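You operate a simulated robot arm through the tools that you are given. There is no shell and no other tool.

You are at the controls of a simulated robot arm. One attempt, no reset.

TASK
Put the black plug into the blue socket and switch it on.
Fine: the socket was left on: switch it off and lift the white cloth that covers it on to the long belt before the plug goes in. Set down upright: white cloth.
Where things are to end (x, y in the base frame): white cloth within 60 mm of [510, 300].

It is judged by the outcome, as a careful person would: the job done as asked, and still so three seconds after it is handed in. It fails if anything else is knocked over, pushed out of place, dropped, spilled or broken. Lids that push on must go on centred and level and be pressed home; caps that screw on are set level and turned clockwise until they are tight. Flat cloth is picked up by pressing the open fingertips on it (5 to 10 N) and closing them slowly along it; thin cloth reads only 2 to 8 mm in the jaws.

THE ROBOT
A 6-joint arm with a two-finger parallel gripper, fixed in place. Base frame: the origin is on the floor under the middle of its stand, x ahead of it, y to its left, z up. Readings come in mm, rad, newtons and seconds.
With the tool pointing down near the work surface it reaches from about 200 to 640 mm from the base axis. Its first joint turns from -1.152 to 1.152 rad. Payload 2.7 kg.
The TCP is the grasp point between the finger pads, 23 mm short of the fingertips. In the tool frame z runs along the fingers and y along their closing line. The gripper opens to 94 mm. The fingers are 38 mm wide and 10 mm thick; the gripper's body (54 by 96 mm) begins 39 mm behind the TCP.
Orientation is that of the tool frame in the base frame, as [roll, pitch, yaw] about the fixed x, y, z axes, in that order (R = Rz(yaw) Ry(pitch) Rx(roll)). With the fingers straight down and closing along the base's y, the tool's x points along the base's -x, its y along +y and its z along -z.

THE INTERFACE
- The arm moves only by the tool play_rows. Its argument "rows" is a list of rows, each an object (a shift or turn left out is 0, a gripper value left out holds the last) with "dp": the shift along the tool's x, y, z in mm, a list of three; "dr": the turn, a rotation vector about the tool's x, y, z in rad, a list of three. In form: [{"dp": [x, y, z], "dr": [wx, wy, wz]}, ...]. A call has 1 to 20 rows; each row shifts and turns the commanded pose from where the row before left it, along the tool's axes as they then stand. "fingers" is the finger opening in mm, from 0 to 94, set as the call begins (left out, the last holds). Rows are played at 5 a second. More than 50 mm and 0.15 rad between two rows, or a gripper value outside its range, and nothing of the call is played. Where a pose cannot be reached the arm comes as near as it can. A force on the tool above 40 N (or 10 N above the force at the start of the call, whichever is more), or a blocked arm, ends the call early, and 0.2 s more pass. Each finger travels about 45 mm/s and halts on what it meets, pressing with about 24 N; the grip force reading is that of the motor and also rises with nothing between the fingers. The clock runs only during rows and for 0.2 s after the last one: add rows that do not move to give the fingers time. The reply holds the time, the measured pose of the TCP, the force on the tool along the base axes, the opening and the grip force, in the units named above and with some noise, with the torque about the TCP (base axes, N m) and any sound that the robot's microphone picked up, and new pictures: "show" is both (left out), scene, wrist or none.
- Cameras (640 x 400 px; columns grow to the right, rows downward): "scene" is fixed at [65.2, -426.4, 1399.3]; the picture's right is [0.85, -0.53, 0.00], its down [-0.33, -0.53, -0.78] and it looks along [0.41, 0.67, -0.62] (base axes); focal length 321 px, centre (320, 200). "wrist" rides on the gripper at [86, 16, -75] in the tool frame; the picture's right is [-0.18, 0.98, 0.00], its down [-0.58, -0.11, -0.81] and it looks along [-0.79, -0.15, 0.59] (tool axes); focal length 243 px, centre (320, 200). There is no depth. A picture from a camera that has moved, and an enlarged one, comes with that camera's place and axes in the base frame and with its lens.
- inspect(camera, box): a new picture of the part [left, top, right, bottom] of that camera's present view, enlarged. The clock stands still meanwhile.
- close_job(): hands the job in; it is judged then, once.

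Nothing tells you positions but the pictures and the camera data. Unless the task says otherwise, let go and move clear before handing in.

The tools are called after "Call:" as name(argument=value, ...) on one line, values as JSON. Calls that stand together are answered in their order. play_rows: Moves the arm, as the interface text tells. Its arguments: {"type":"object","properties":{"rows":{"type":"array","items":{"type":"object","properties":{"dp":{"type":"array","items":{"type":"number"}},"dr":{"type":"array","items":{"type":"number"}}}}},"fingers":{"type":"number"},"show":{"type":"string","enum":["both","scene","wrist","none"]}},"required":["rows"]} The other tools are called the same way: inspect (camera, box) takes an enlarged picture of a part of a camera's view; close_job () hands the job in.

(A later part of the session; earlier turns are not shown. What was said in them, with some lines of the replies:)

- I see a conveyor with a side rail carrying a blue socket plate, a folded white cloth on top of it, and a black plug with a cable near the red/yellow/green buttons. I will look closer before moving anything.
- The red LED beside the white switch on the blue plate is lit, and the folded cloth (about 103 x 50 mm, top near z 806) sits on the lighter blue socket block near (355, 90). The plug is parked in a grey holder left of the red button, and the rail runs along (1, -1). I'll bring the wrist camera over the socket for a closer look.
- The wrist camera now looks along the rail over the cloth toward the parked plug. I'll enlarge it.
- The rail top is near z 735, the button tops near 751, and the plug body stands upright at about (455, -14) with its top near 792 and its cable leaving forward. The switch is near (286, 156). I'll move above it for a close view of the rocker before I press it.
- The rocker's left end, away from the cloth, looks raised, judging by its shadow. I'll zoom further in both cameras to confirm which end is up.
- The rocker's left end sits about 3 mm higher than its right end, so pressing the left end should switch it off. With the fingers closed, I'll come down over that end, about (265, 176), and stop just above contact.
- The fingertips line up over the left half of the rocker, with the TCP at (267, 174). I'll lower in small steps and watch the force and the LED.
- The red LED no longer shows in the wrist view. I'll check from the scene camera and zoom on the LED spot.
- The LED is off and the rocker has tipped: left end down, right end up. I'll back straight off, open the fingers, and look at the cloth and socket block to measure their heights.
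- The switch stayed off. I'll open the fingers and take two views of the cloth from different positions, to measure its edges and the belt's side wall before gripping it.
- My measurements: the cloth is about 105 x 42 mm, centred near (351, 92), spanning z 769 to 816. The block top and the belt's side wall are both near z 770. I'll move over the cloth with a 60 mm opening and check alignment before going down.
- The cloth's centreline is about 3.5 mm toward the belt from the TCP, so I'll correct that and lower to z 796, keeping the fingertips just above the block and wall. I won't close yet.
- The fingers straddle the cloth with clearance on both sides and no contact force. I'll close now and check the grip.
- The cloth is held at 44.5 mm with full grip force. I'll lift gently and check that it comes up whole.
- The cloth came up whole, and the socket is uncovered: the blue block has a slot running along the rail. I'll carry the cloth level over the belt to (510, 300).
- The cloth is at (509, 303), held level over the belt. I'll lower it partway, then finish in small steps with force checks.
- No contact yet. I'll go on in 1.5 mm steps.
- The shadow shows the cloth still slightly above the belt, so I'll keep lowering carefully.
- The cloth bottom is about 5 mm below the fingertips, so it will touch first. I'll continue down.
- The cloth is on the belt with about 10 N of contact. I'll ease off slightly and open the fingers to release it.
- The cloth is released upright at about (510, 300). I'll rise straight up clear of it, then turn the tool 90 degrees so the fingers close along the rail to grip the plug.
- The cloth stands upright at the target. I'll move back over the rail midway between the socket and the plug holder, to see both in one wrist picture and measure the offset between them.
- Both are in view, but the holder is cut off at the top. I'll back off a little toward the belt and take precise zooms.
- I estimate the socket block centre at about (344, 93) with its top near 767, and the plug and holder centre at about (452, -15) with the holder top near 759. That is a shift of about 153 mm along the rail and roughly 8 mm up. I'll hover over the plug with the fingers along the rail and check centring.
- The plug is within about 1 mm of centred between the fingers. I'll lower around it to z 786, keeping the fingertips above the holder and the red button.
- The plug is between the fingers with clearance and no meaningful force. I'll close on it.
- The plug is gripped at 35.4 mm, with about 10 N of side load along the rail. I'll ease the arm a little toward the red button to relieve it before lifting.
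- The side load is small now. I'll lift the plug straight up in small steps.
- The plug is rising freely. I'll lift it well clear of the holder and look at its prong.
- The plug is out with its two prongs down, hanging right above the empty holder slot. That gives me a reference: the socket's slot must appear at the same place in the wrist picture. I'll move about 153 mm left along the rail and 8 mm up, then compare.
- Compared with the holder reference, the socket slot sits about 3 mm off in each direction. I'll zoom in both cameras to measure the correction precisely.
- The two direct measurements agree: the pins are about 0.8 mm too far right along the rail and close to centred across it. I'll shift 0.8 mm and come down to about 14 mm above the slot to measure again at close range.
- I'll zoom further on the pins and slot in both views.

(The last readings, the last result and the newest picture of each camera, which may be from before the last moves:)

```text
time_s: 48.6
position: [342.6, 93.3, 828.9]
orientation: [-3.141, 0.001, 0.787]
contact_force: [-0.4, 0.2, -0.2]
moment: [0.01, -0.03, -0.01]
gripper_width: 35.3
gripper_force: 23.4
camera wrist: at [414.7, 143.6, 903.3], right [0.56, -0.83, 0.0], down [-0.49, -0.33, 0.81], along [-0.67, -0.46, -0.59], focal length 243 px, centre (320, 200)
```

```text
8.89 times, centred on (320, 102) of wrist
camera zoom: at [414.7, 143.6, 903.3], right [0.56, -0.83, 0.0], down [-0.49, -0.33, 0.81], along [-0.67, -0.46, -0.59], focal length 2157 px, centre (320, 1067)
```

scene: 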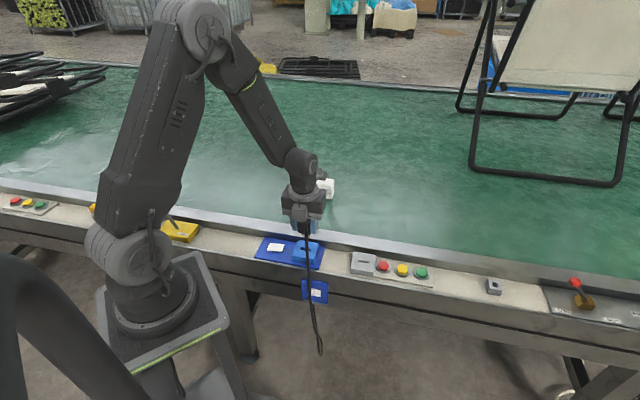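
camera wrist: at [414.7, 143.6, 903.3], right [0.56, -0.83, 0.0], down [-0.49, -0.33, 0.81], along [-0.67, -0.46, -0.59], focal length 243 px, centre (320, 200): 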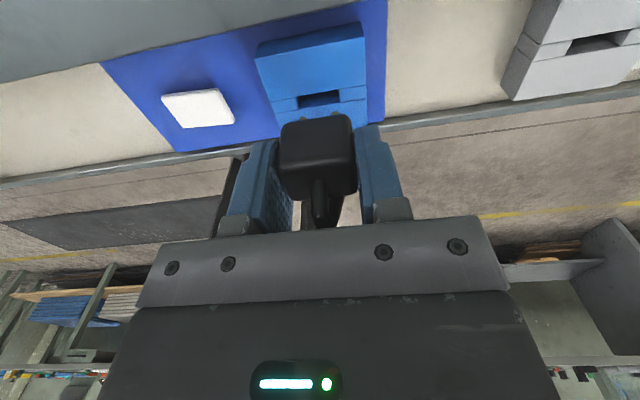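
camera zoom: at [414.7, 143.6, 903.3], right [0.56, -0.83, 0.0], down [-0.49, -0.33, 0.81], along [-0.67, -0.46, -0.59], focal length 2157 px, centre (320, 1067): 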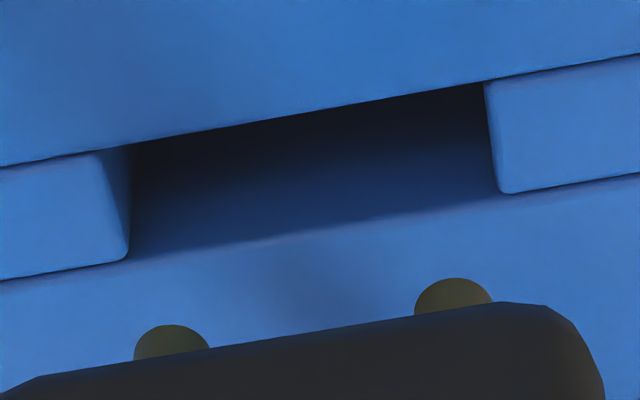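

Both views agree: the pins are about 0.6 mm too far right and 0.65 mm too far forward, with the tips 17 to 18 mm above the socket top. The slot gives about ±1.2 mm. I'll correct and descend 10 mm for another check.

Call:
play_rows(rows=[{"dp": [0.65, -0.55, 4]}, {"dp": [0, 0, 4]}, {"dp": [0, 0, 3]}, {}, {}], show="none")

Call:
inspect(camera="scene", box=[302, 239, 322, 254])

Call:
inspect(camera="wrist", box=[290, 80, 350, 125])

```text
time_s: 49.8
position: [343.1, 95.0, 817.3]
orientation: [3.14, 0.001, 0.785]
contact_force: [-1.2, 0.1, -0.3]
moment: [0.0, -0.02, -0.04]
gripper_width: 35.5
gripper_force: 24.1
```

```text
16.00 times, centred on (312, 246) of scene
camera zoom: at [65.2, -426.4, 1399.3], right [0.85, -0.53, 0.0], down [-0.33, -0.53, -0.78], along [0.41, 0.67, -0.62], focal length 5142 px, centre (448, -544)
```

zoom: 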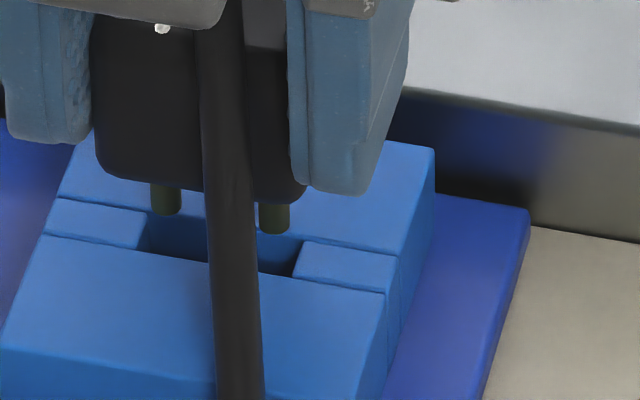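

```text
8.89 times, centred on (320, 102) of wrist
camera zoom: at [415.1, 144.7, 892.3], right [0.56, -0.83, 0.0], down [-0.49, -0.33, 0.81], along [-0.67, -0.46, -0.59], focal length 2157 px, centre (320, 1067)
```

zoom: 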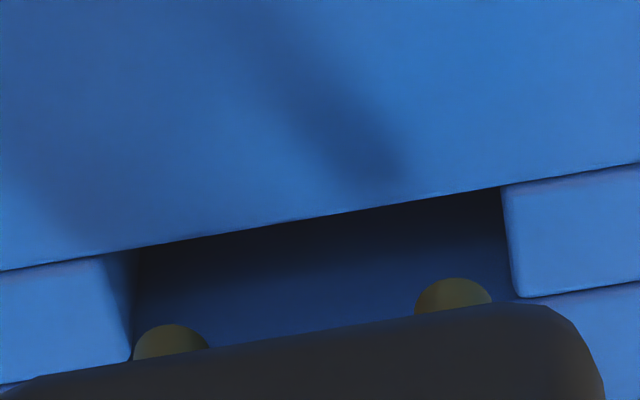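

Now the pins are within about 0.1 mm along the rail and 0.4 mm across, and the tips are 7 mm above the slot. I'll make a slight trim and go down gently until the tips are inside the slot.

Call:
play_rows(rows=[{"dp": [-0.35, -0.1, 2]}, {"dp": [0, 0, 2]}, {"dp": [0, 0, 2]}, {"dp": [0, 0, 1.5]}, {"dp": [0, 0, 1.5]}, {"dp": [0, 0, 1]}, {}], show="none")

Call:
inspect(camera="scene", box=[302, 239, 322, 254])

Call:
inspect(camera="wrist", box=[280, 70, 360, 130])

```text
time_s: 51.4
position: [343.1, 95.8, 806.8]
orientation: [3.141, 0.001, 0.786]
contact_force: [0.3, 0.0, -0.6]
moment: [0.03, 0.0, 0.04]
gripper_width: 35.4
gripper_force: 24.3
```

```text
16.00 times, centred on (312, 246) of scene
camera zoom: at [65.2, -426.4, 1399.3], right [0.85, -0.53, 0.0], down [-0.33, -0.53, -0.78], along [0.41, 0.67, -0.62], focal length 5142 px, centre (448, -544)
```

zoom: 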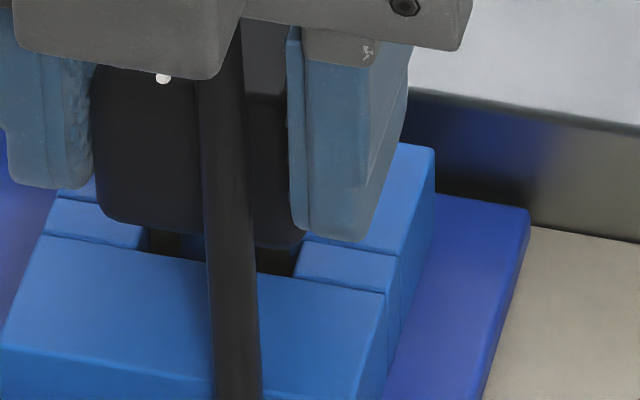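

```text
6.67 times, centred on (320, 100) of wrist
camera zoom: at [414.8, 144.7, 882.1], right [0.56, -0.83, 0.0], down [-0.49, -0.33, 0.81], along [-0.67, -0.46, -0.59], focal length 1618 px, centre (320, 867)
```

zoom: 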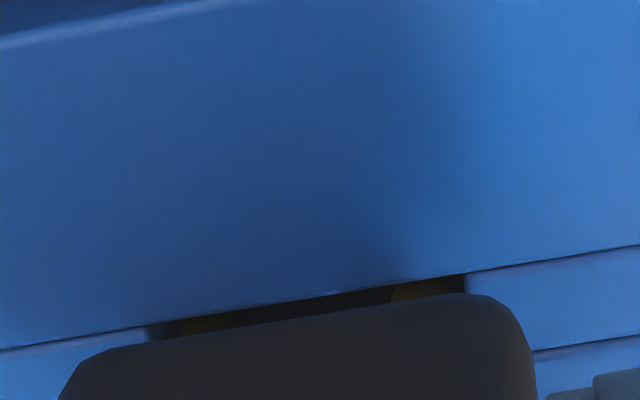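

The pins are entering the slot with no force. I'll continue down.

Call:
play_rows(rows=[{"dp": [0, 0, 1.5]}, {"dp": [0, 0, 1.5]}, {"dp": [0, 0, 1.5]}, {"dp": [0, 0, 1.5]}, {}], show="none")

Call:
inspect(camera="scene", box=[302, 239, 322, 254])

```text
time_s: 52.6
position: [343.7, 96.0, 801.1]
orientation: [-3.142, -0.001, 0.786]
contact_force: [0.5, 0.8, 0.2]
moment: [0.01, -0.01, 0.01]
gripper_width: 35.4
gripper_force: 23.6
```

```text
16.00 times, centred on (312, 246) of scene
camera zoom: at [65.2, -426.3, 1399.3], right [0.85, -0.53, 0.0], down [-0.33, -0.53, -0.78], along [0.41, 0.67, -0.62], focal length 5142 px, centre (448, -544)
```

zoom: 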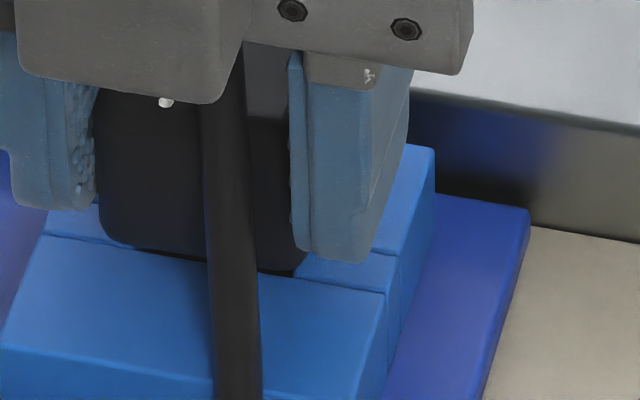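

Call:
play_rows(rows=[{"dp": [0, 0, 1]}, {"dp": [0, 0, 1]}, {"dp": [0, 0, 1]}, {"dp": [0, 0, 1]}, {}], show="none")

Call:
inspect(camera="scene", box=[302, 239, 322, 254])

```text
time_s: 53.8
position: [341.7, 95.8, 797.2]
orientation: [-3.141, 0.001, 0.784]
contact_force: [0.2, 0.6, -1.0]
moment: [0.03, 0.0, 0.04]
gripper_width: 35.5
gripper_force: 24.3
```

```text
16.00 times, centred on (312, 246) of scene
camera zoom: at [65.2, -426.4, 1399.3], right [0.85, -0.53, 0.0], down [-0.33, -0.53, -0.78], along [0.41, 0.67, -0.62], focal length 5142 px, centre (448, -544)
```

zoom: 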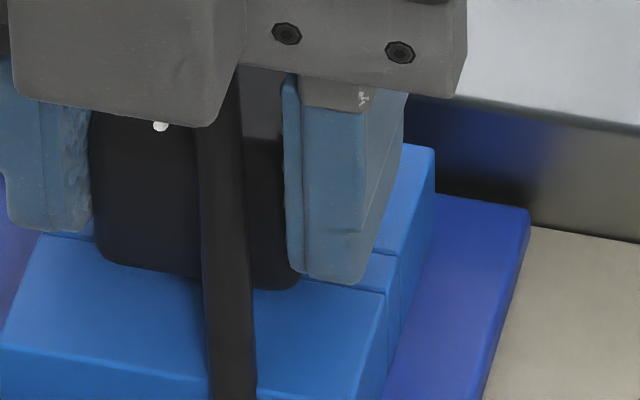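

Call:
play_rows(rows=[{"dp": [0, 0, 1]}, {"dp": [0, 0, 1]}, {}], show="none")

Call:
inspect(camera="scene", box=[302, 239, 322, 254])

```text
time_s: 54.6
position: [342.3, 94.2, 793.5]
orientation: [-3.141, -0.001, 0.784]
contact_force: [0.9, -17.4, 17.5]
moment: [-0.42, -0.03, -0.01]
gripper_width: 35.3
gripper_force: 23.7
```

```text
16.00 times, centred on (312, 246) of scene
camera zoom: at [65.0, -426.8, 1399.2], right [0.85, -0.53, 0.0], down [-0.33, -0.53, -0.79], along [0.41, 0.67, -0.62], focal length 5142 px, centre (448, -544)
```

zoom: 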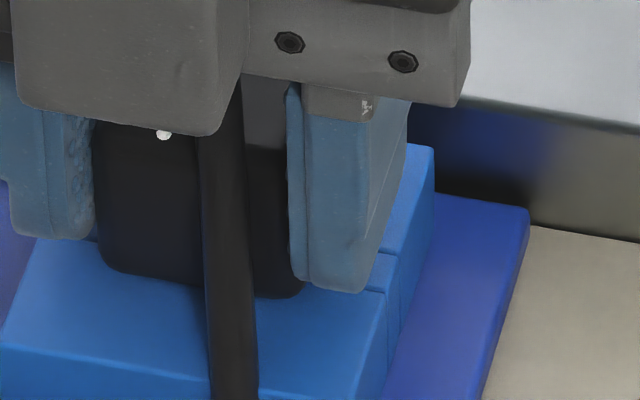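

The plug's bottom edge now sits against the block as it did in the holder, and contact has built up to 17 N vertically with some side load. I'll relieve the side load and check how firm the seating is.

Call:
play_rows(rows=[{"dp": [-0.4, 0.5, 0]}, {}, {}], show="none")

```text
time_s: 55.4
position: [342.3, 94.8, 794.3]
orientation: [-3.141, -0.002, 0.786]
contact_force: [-5.9, -4.1, 16.4]
moment: [0.04, 0.09, -0.03]
gripper_width: 35.2
gripper_force: 24.0
```

Call:
play_rows(rows=[{"dp": [-0.4, 0, 0.5]}, {"dp": [0, 0, 0.5]}, {}, {}], show="both")

Call:
inspect(camera="scene", box=[296, 230, 328, 254])

Call:
inspect(camera="wrist", box=[250, 60, 390, 180])

```text
time_s: 56.4
position: [341.8, 95.3, 793.9]
orientation: [3.141, 0.0, 0.786]
contact_force: [-12.6, 12.7, 22.0]
moment: [0.33, 0.21, 0.02]
gripper_width: 35.5
gripper_force: 24.3
camera wrist: at [414.8, 144.6, 869.1], right [0.56, -0.83, 0.0], down [-0.49, -0.33, 0.81], along [-0.66, -0.46, -0.59], focal length 243 px, centre (320, 200)
```

scene: 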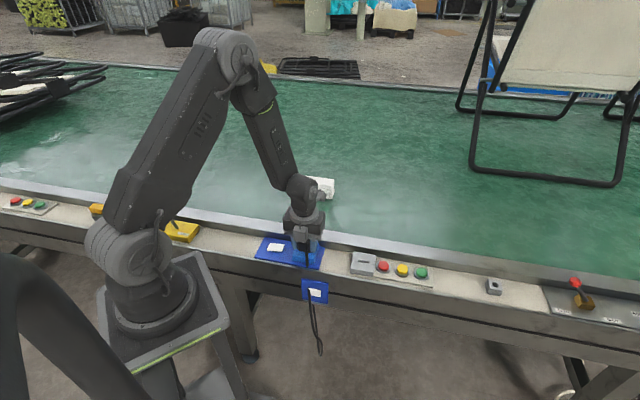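
wrist: 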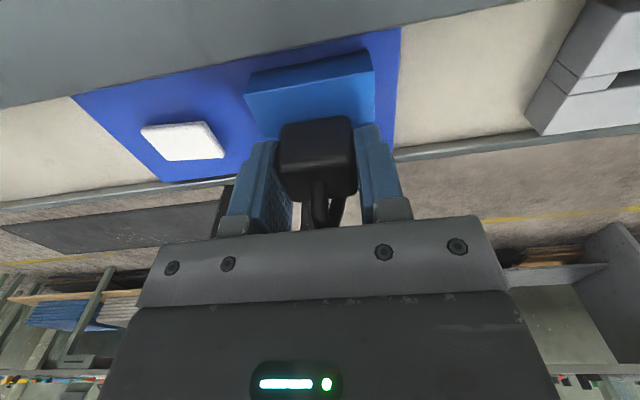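

```text
16.00 times, centred on (312, 242) of scene
camera zoom: at [64.7, -426.2, 1399.4], right [0.85, -0.53, 0.0], down [-0.33, -0.53, -0.78], along [0.41, 0.67, -0.62], focal length 5142 px, centre (448, -472)
```

zoom: 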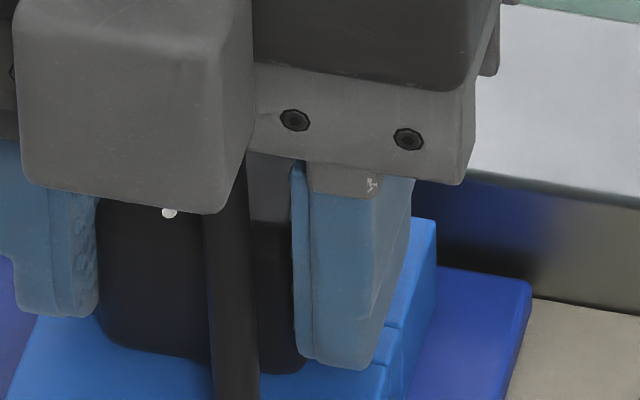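

```text
3.33 times, centred on (320, 120) of wrist
camera zoom: at [414.8, 144.6, 869.1], right [0.56, -0.83, 0.0], down [-0.49, -0.33, 0.81], along [-0.66, -0.46, -0.59], focal length 809 px, centre (320, 467)
```

zoom: 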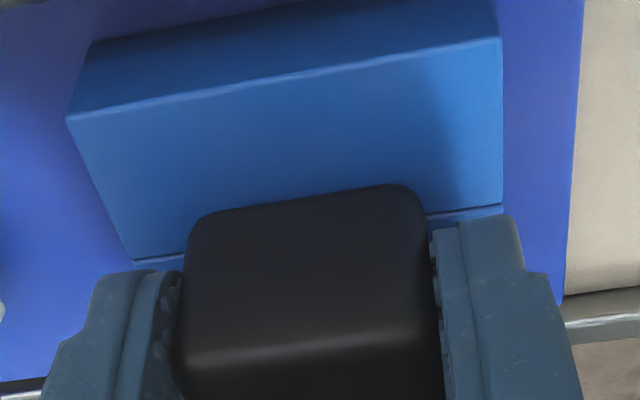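

The plug looks seated: its edge-to-groove offset in the wrist view matches the holder reference. I'll press a further 1 mm to confirm it has bottomed out, then ease off.

Call:
play_rows(rows=[{"dp": [0, -0.5, 0.5]}, {"dp": [0, 0, 0.5]}, {}, {}], show="none")

Call:
inspect(camera="scene", box=[296, 230, 328, 254])

```text
time_s: 57.4
position: [342.1, 94.1, 793.9]
orientation: [3.139, -0.002, 0.785]
contact_force: [-9.6, 14.2, 21.2]
moment: [0.34, 0.14, 0.0]
gripper_width: 35.3
gripper_force: 24.8
```

```text
16.00 times, centred on (312, 242) of scene
camera zoom: at [64.8, -426.1, 1399.4], right [0.85, -0.53, 0.0], down [-0.33, -0.53, -0.78], along [0.41, 0.67, -0.62], focal length 5142 px, centre (448, -472)
```

zoom: 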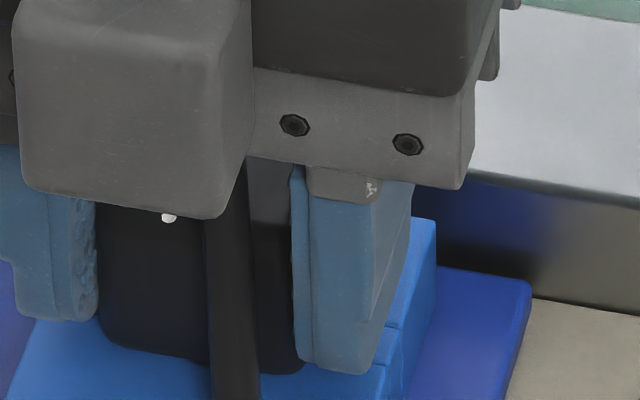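

The gripper slid about 1 mm down the plug while the plug itself stayed put, so it is bottomed out in the socket. I'll ease off and open the fingers.

Call:
play_rows(rows=[{"dp": [0, 0, -1]}, {"dp": [0, 0, -0.8]}, {}, {}], show="none")

```text
time_s: 58.4
position: [341.6, 94.9, 792.9]
orientation: [3.14, 0.001, 0.785]
contact_force: [4.2, 8.0, -9.6]
moment: [0.11, -0.19, -0.03]
gripper_width: 35.5
gripper_force: 24.3
```

Call:
play_rows(rows=[{"dp": [0, 0, 0.6]}, {}, {}], show="none")

Call:
play_rows(rows=[{}, {}, {}, {}, {}], fingers=52)

Call:
inspect(camera="scene", box=[296, 230, 328, 254])

Call:
inspect(camera="wrist", box=[250, 60, 390, 180])

```text
time_s: 59.2
position: [343.2, 94.3, 794.1]
orientation: [-3.14, -0.001, 0.785]
contact_force: [6.0, 2.9, -3.8]
moment: [-0.02, -0.14, -0.06]
gripper_width: 35.2
gripper_force: 24.6
```

```text
time_s: 60.4
position: [342.1, 95.0, 793.3]
orientation: [3.14, 0.001, 0.786]
contact_force: [-0.6, -0.1, 0.1]
moment: [0.02, -0.02, 0.01]
gripper_width: 51.9
gripper_force: 0.1
camera wrist: at [414.1, 144.4, 868.7], right [0.56, -0.83, 0.0], down [-0.49, -0.33, 0.81], along [-0.67, -0.46, -0.59], focal length 243 px, centre (320, 200)
```

scene: 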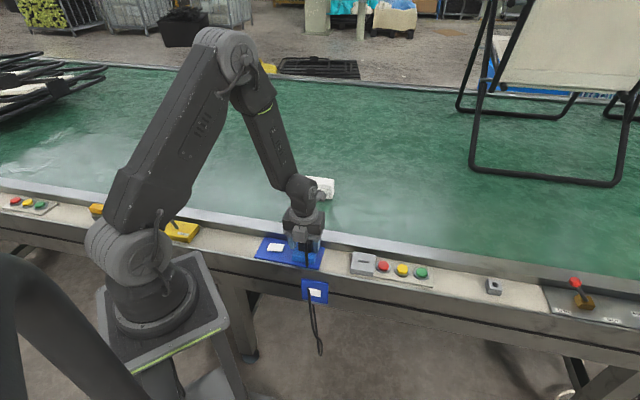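
wrist: 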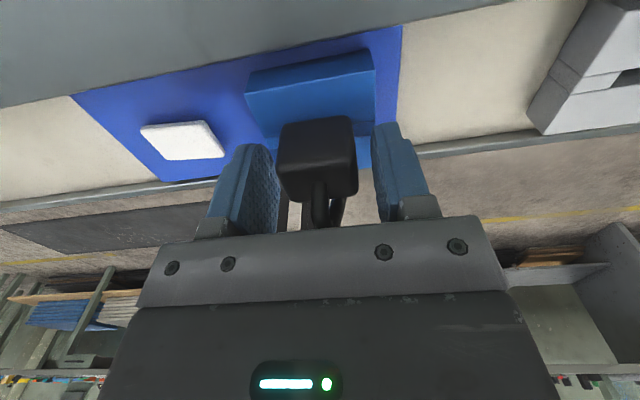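

```text
16.00 times, centred on (312, 242) of scene
camera zoom: at [65.2, -426.4, 1399.3], right [0.85, -0.53, 0.0], down [-0.33, -0.53, -0.78], along [0.41, 0.67, -0.62], focal length 5142 px, centre (448, -472)
```

zoom: 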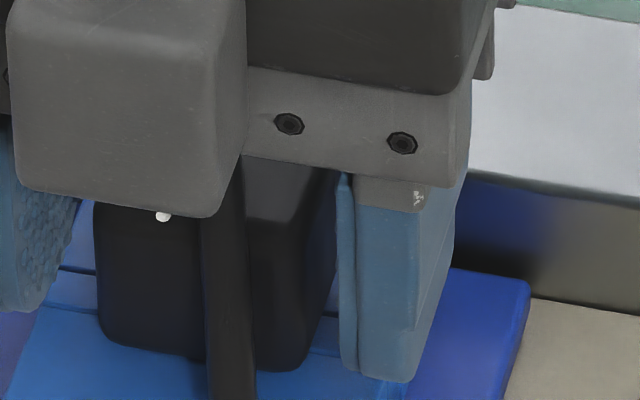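

```text
3.33 times, centred on (320, 120) of wrist
camera zoom: at [414.1, 144.4, 868.7], right [0.56, -0.83, 0.0], down [-0.49, -0.33, 0.81], along [-0.67, -0.46, -0.59], focal length 809 px, centre (320, 467)
```

zoom: 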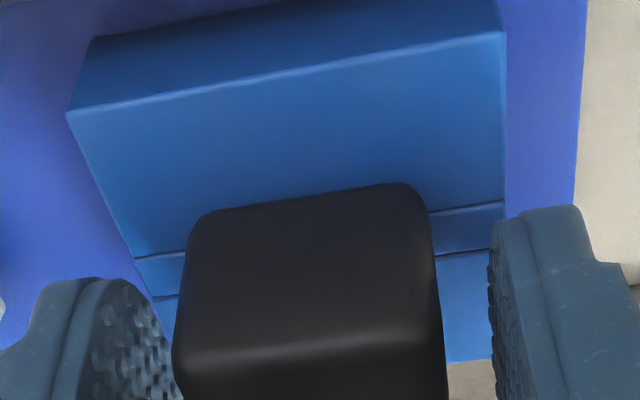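

The plug stays seated with the fingers off it. I'll rise straight up, clear of the cable, and check the plug.

Call:
play_rows(rows=[{"dp": [0, 0, -5]}, {"dp": [0, 0, -12]}, {"dp": [0, 0, -20]}, {"dp": [0, 0, -25]}, {"dp": [0, 0, -25]}, {}, {}], fingers=56)

Call:
inspect(camera="scene", box=[260, 220, 340, 280])

Call:
inspect(camera="wrist", box=[200, 0, 400, 150])

Call:
inspect(camera="scene", box=[294, 234, 326, 264])

```text
time_s: 62.0
position: [341.2, 94.9, 880.1]
orientation: [-3.141, -0.001, 0.785]
contact_force: [0.3, 0.1, 0.4]
moment: [0.01, -0.01, 0.0]
gripper_width: 55.8
gripper_force: 0.1
camera wrist: at [414.6, 144.4, 955.4], right [0.56, -0.83, 0.0], down [-0.49, -0.33, 0.81], along [-0.67, -0.46, -0.59], focal length 243 px, centre (320, 200)
```

scene: 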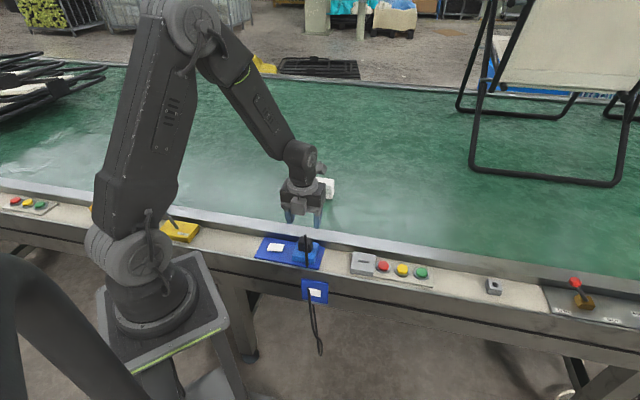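
wrist: 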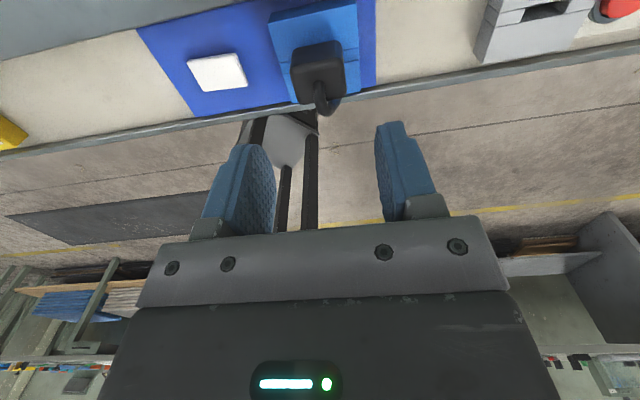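

```text
6.67 times, centred on (300, 250) of scene
camera zoom: at [65.2, -426.4, 1399.3], right [0.85, -0.53, 0.0], down [-0.33, -0.53, -0.78], along [0.41, 0.67, -0.62], focal length 2142 px, centre (453, -133)
```

zoom: 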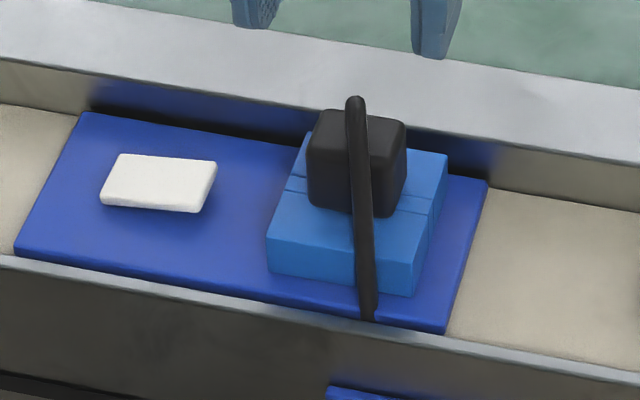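

```text
2.67 times, centred on (300, 75) of wrist
camera zoom: at [414.6, 144.4, 955.4], right [0.56, -0.83, 0.0], down [-0.49, -0.33, 0.81], along [-0.67, -0.46, -0.59], focal length 647 px, centre (373, 533)
```

zoom: 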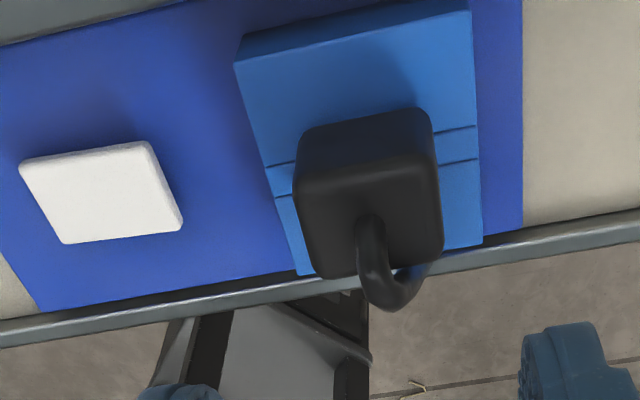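

```text
13.33 times, centred on (310, 249) of scene
camera zoom: at [65.2, -426.4, 1399.3], right [0.85, -0.53, 0.0], down [-0.33, -0.53, -0.78], along [0.41, 0.67, -0.62], focal length 4285 px, centre (453, -453)
```

zoom: 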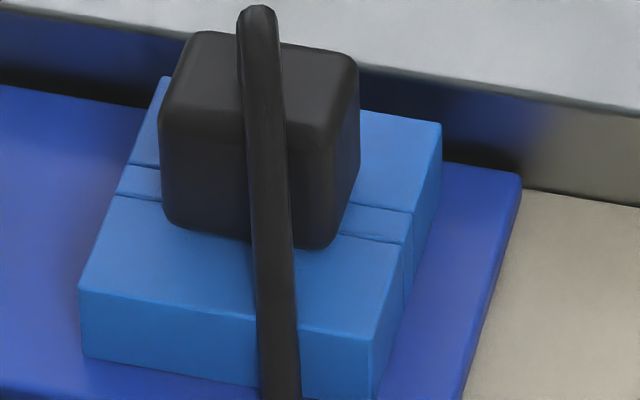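

The plug is seated square and level on the socket. Next I'll close the fingers and move over the rocker's raised right end to switch it on.

Call:
play_rows(rows=[{"dp": [1.4, -20, 0]}, {"dp": [1.5, -27, 0]}, {"dp": [0, -20, 0]}, {"dp": [0, 0, 25]}, {"dp": [0, 0, 25]}, {"dp": [0, 0, 25]}, {}, {}], fingers=0)

Call:
inspect(camera="scene", box=[250, 210, 330, 270])

Call:
inspect(camera="wrist", box=[230, 60, 430, 210])

```text
time_s: 63.8
position: [296.2, 143.8, 804.4]
orientation: [3.141, 0.0, 0.785]
contact_force: [-0.9, -0.3, 0.6]
moment: [-0.02, 0.02, -0.05]
gripper_width: 0.0
gripper_force: 23.8
camera wrist: at [368.7, 193.1, 879.2], right [0.56, -0.83, 0.0], down [-0.49, -0.33, 0.81], along [-0.67, -0.46, -0.59], focal length 243 px, centre (320, 200)
```

scene: 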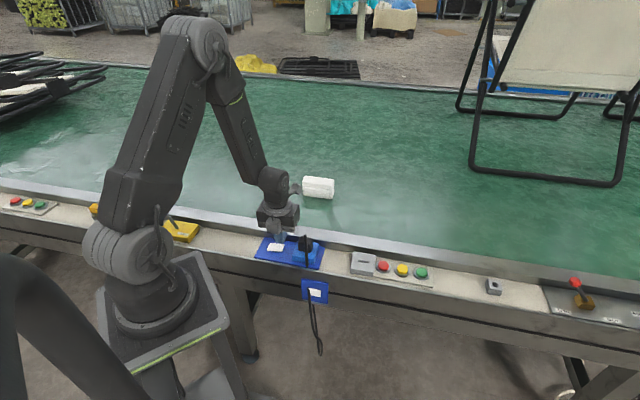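
wrist: 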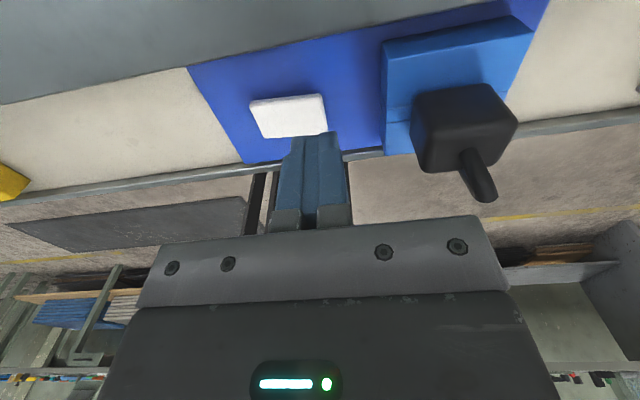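

```text
6.67 times, centred on (290, 240) of scene
camera zoom: at [65.2, -426.4, 1399.3], right [0.85, -0.53, 0.0], down [-0.33, -0.53, -0.78], along [0.41, 0.67, -0.62], focal length 2142 px, centre (520, -67)
```

zoom: 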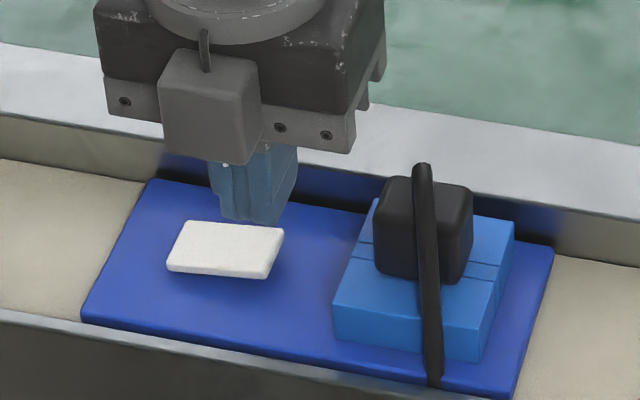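

```text
2.67 times, centred on (330, 135) of wrist
camera zoom: at [368.7, 193.1, 879.2], right [0.56, -0.83, 0.0], down [-0.49, -0.33, 0.81], along [-0.67, -0.46, -0.59], focal length 647 px, centre (293, 373)
```

zoom: 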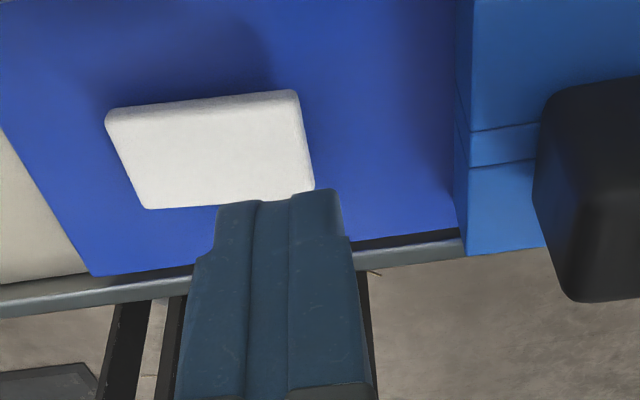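

The closed fingertips are over the raised right end, about 8 mm beyond the pivot, with the plug well clear. I'll lower in small steps and watch for the LED.

Call:
play_rows(rows=[{"dp": [0, 0, 10]}, {"dp": [0, 0, 10]}, {"dp": [0, 0, 4]}, {"dp": [0, 0, 1]}, {"dp": [0, 0, 1]}, {"dp": [0, 0, 1]}, {}], show="wrist")

Call:
inspect(camera="scene", box=[250, 210, 330, 270])

```text
time_s: 65.4
position: [295.9, 143.2, 780.1]
orientation: [3.14, 0.0, 0.784]
contact_force: [0.2, 0.6, -0.1]
moment: [0.01, 0.01, 0.02]
gripper_width: 0.3
gripper_force: 24.2
camera wrist: at [368.5, 192.6, 853.6], right [0.56, -0.83, 0.0], down [-0.49, -0.33, 0.81], along [-0.67, -0.46, -0.59], focal length 243 px, centre (320, 200)
```

wrist: 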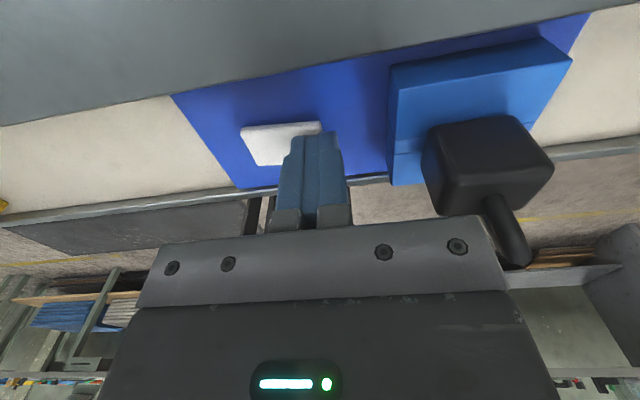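

```text
6.67 times, centred on (290, 240) of scene
camera zoom: at [65.2, -426.4, 1399.3], right [0.85, -0.53, 0.0], down [-0.33, -0.53, -0.78], along [0.41, 0.67, -0.62], focal length 2142 px, centre (520, -67)
```

zoom: 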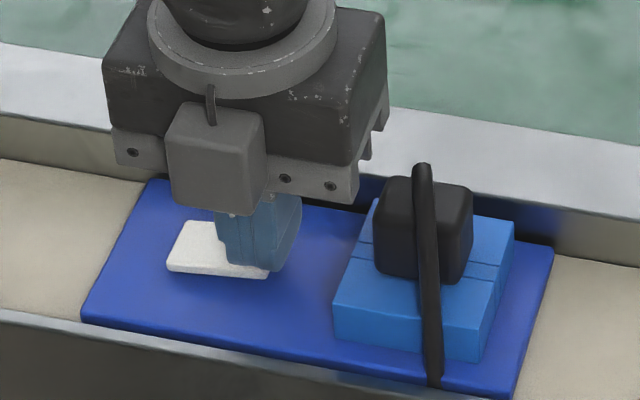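

No contact yet. I'll go on in 1 mm steps.

Call:
play_rows(rows=[{"dp": [0, 0, 1]}, {"dp": [0, 0, 1]}, {"dp": [0, 0, 1]}, {}], show="none")

Call:
inspect(camera="scene", box=[250, 210, 330, 270])

```text
time_s: 66.4
position: [296.5, 143.2, 777.2]
orientation: [3.141, 0.0, 0.787]
contact_force: [0.6, 0.0, -0.2]
moment: [-0.02, -0.02, 0.01]
gripper_width: 0.0
gripper_force: 24.3
```

```text
6.67 times, centred on (290, 240) of scene
camera zoom: at [65.2, -426.4, 1399.3], right [0.85, -0.53, 0.0], down [-0.33, -0.53, -0.78], along [0.41, 0.67, -0.62], focal length 2142 px, centre (520, -67)
```

zoom: 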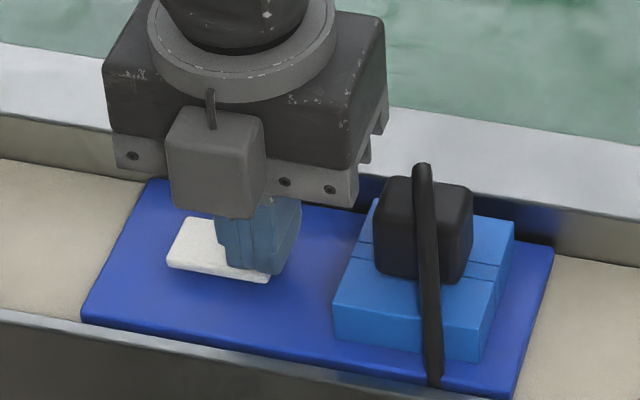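

Call:
play_rows(rows=[{"dp": [0, 0, 1]}, {}], show="wrist")

Call:
inspect(camera="wrist", box=[160, 60, 360, 210])

Call:
inspect(camera="scene", box=[250, 220, 314, 268])

```text
time_s: 67.0
position: [295.5, 143.3, 774.9]
orientation: [3.142, 0.0, 0.784]
contact_force: [-3.3, 2.0, 4.9]
moment: [0.04, 0.09, 0.0]
gripper_width: 0.0
gripper_force: 24.2
camera wrist: at [368.4, 192.8, 849.9], right [0.56, -0.83, 0.0], down [-0.49, -0.33, 0.81], along [-0.67, -0.46, -0.59], focal length 243 px, centre (320, 200)
```

wrist: 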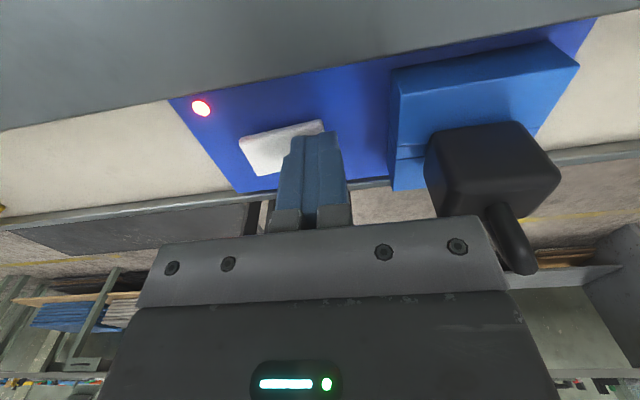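

```text
2.67 times, centred on (260, 135) of wrist
camera zoom: at [368.4, 192.8, 849.9], right [0.56, -0.83, 0.0], down [-0.49, -0.33, 0.81], along [-0.67, -0.46, -0.59], focal length 647 px, centre (480, 373)
```

zoom: 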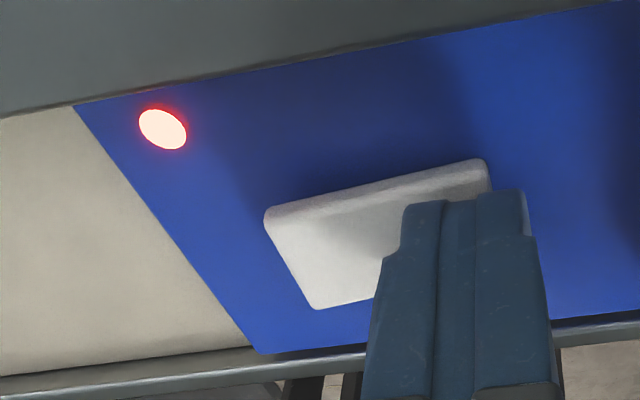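

```text
8.33 times, centred on (282, 244) of scene
camera zoom: at [65.1, -426.3, 1399.4], right [0.85, -0.53, 0.0], down [-0.33, -0.53, -0.78], along [0.41, 0.67, -0.62], focal length 2678 px, centre (637, -167)
```

zoom: 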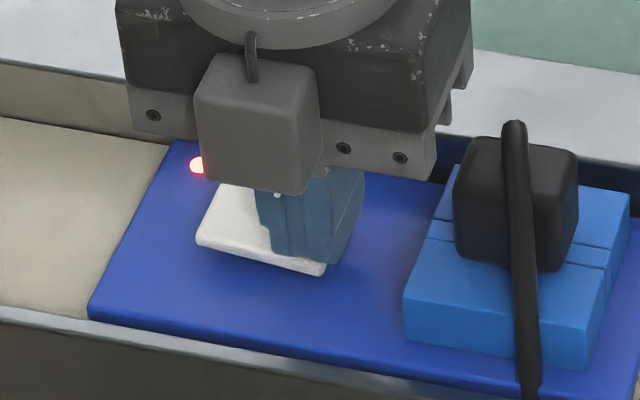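

The LED is lit, so the socket is on. I'll lift straight off, move clear, and verify everything.

Call:
play_rows(rows=[{"dp": [0, 0, -5]}, {"dp": [0, 0, -15]}, {"dp": [0, 0, -30]}, {"dp": [0, 0, -40]}, {"dp": [0, 0, -40]}, {"dp": [0, 0, -30]}, {}, {}])

Call:
inspect(camera="scene", box=[250, 220, 330, 280])

Call:
inspect(camera="scene", box=[230, 130, 450, 330])

Call:
inspect(camera="scene", box=[294, 234, 326, 264])

```text
time_s: 68.8
position: [296.3, 145.3, 937.0]
orientation: [-3.142, -0.001, 0.785]
contact_force: [-0.4, -0.2, -0.3]
moment: [0.0, -0.01, 0.0]
gripper_width: 0.0
gripper_force: 23.5
camera wrist: at [367.8, 195.0, 1012.3], right [0.56, -0.83, 0.0], down [-0.49, -0.33, 0.81], along [-0.67, -0.46, -0.59], focal length 243 px, centre (320, 200)
```

scene: 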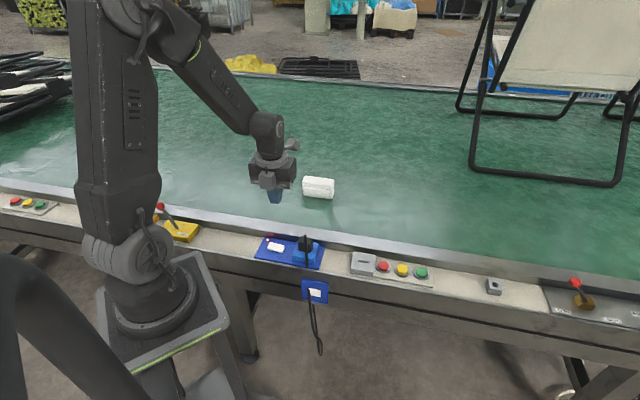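
wrist: 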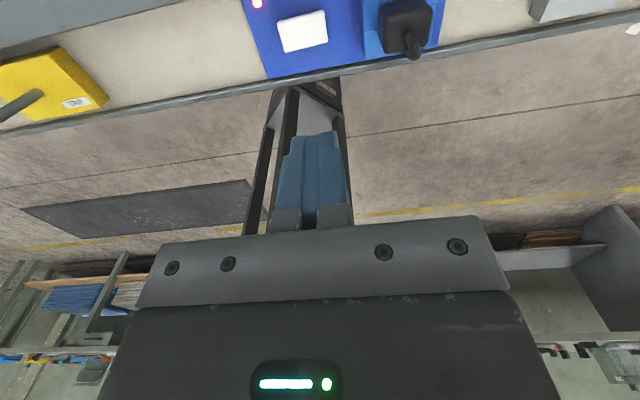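

```text
6.67 times, centred on (290, 250) of scene
camera zoom: at [65.2, -426.4, 1399.3], right [0.85, -0.53, 0.0], down [-0.33, -0.53, -0.78], along [0.41, 0.67, -0.62], focal length 2142 px, centre (520, -133)
```

zoom: 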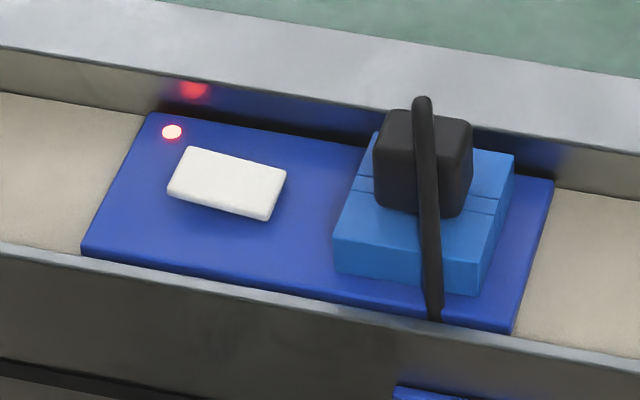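

```text
2.00 times, centred on (340, 230) of scene
camera zoom: at [65.2, -426.4, 1399.3], right [0.85, -0.53, 0.0], down [-0.33, -0.53, -0.78], along [0.41, 0.67, -0.62], focal length 643 px, centre (280, 140)
```

zoom: 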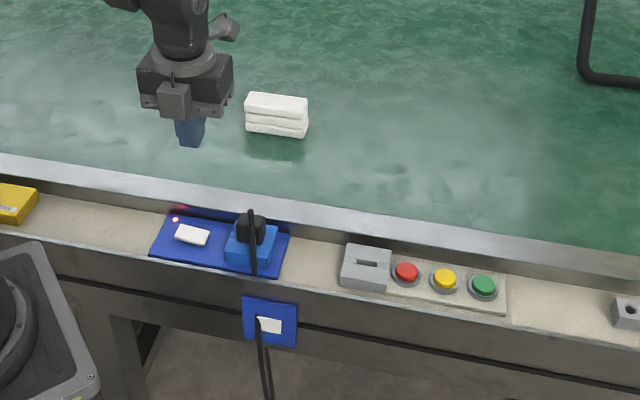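

```text
13.33 times, centred on (310, 249) of scene
camera zoom: at [65.2, -426.4, 1399.3], right [0.85, -0.53, 0.0], down [-0.33, -0.53, -0.78], along [0.41, 0.67, -0.62], focal length 4285 px, centre (453, -453)
```

zoom: 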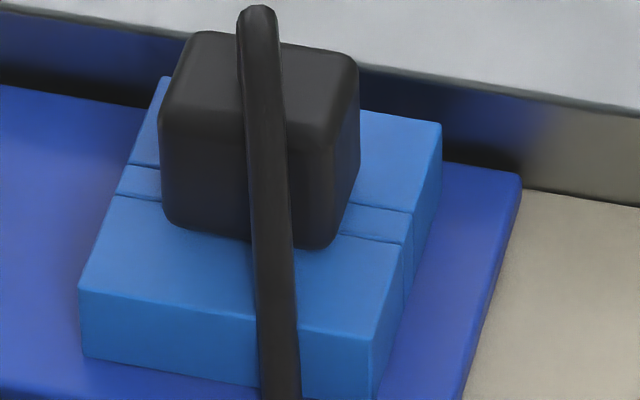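

The LED has stayed lit, the plug is seated square in the blue socket, and the cloth stands upright on the belt at about (510, 300). The holder, buttons and levers are untouched and the arm is clear, so I'm handing in.

Call:
close_job()

```text
The job is handed in.
```

The black plug is in the blue socket and the socket is switched on. I handed the job in with the arm clear.

- **Switch off first:** I pressed the raised end of the white rocker, and the red LED went out before anything else was moved.
- **Cloth:** I lifted it off the socket whole and set it down upright on the belt at about (510, 300), then released it.
- **Plug:** I drew it out of the grey holder and lowered it into the socket until it bottomed out. It sits level, at the same depth it had in the holder.
- **Switch on:** I pressed the other end of the rocker. The LED lit and was still lit after I lifted away.

In the last pictures the holder, buttons and yellow lever box were where they started.
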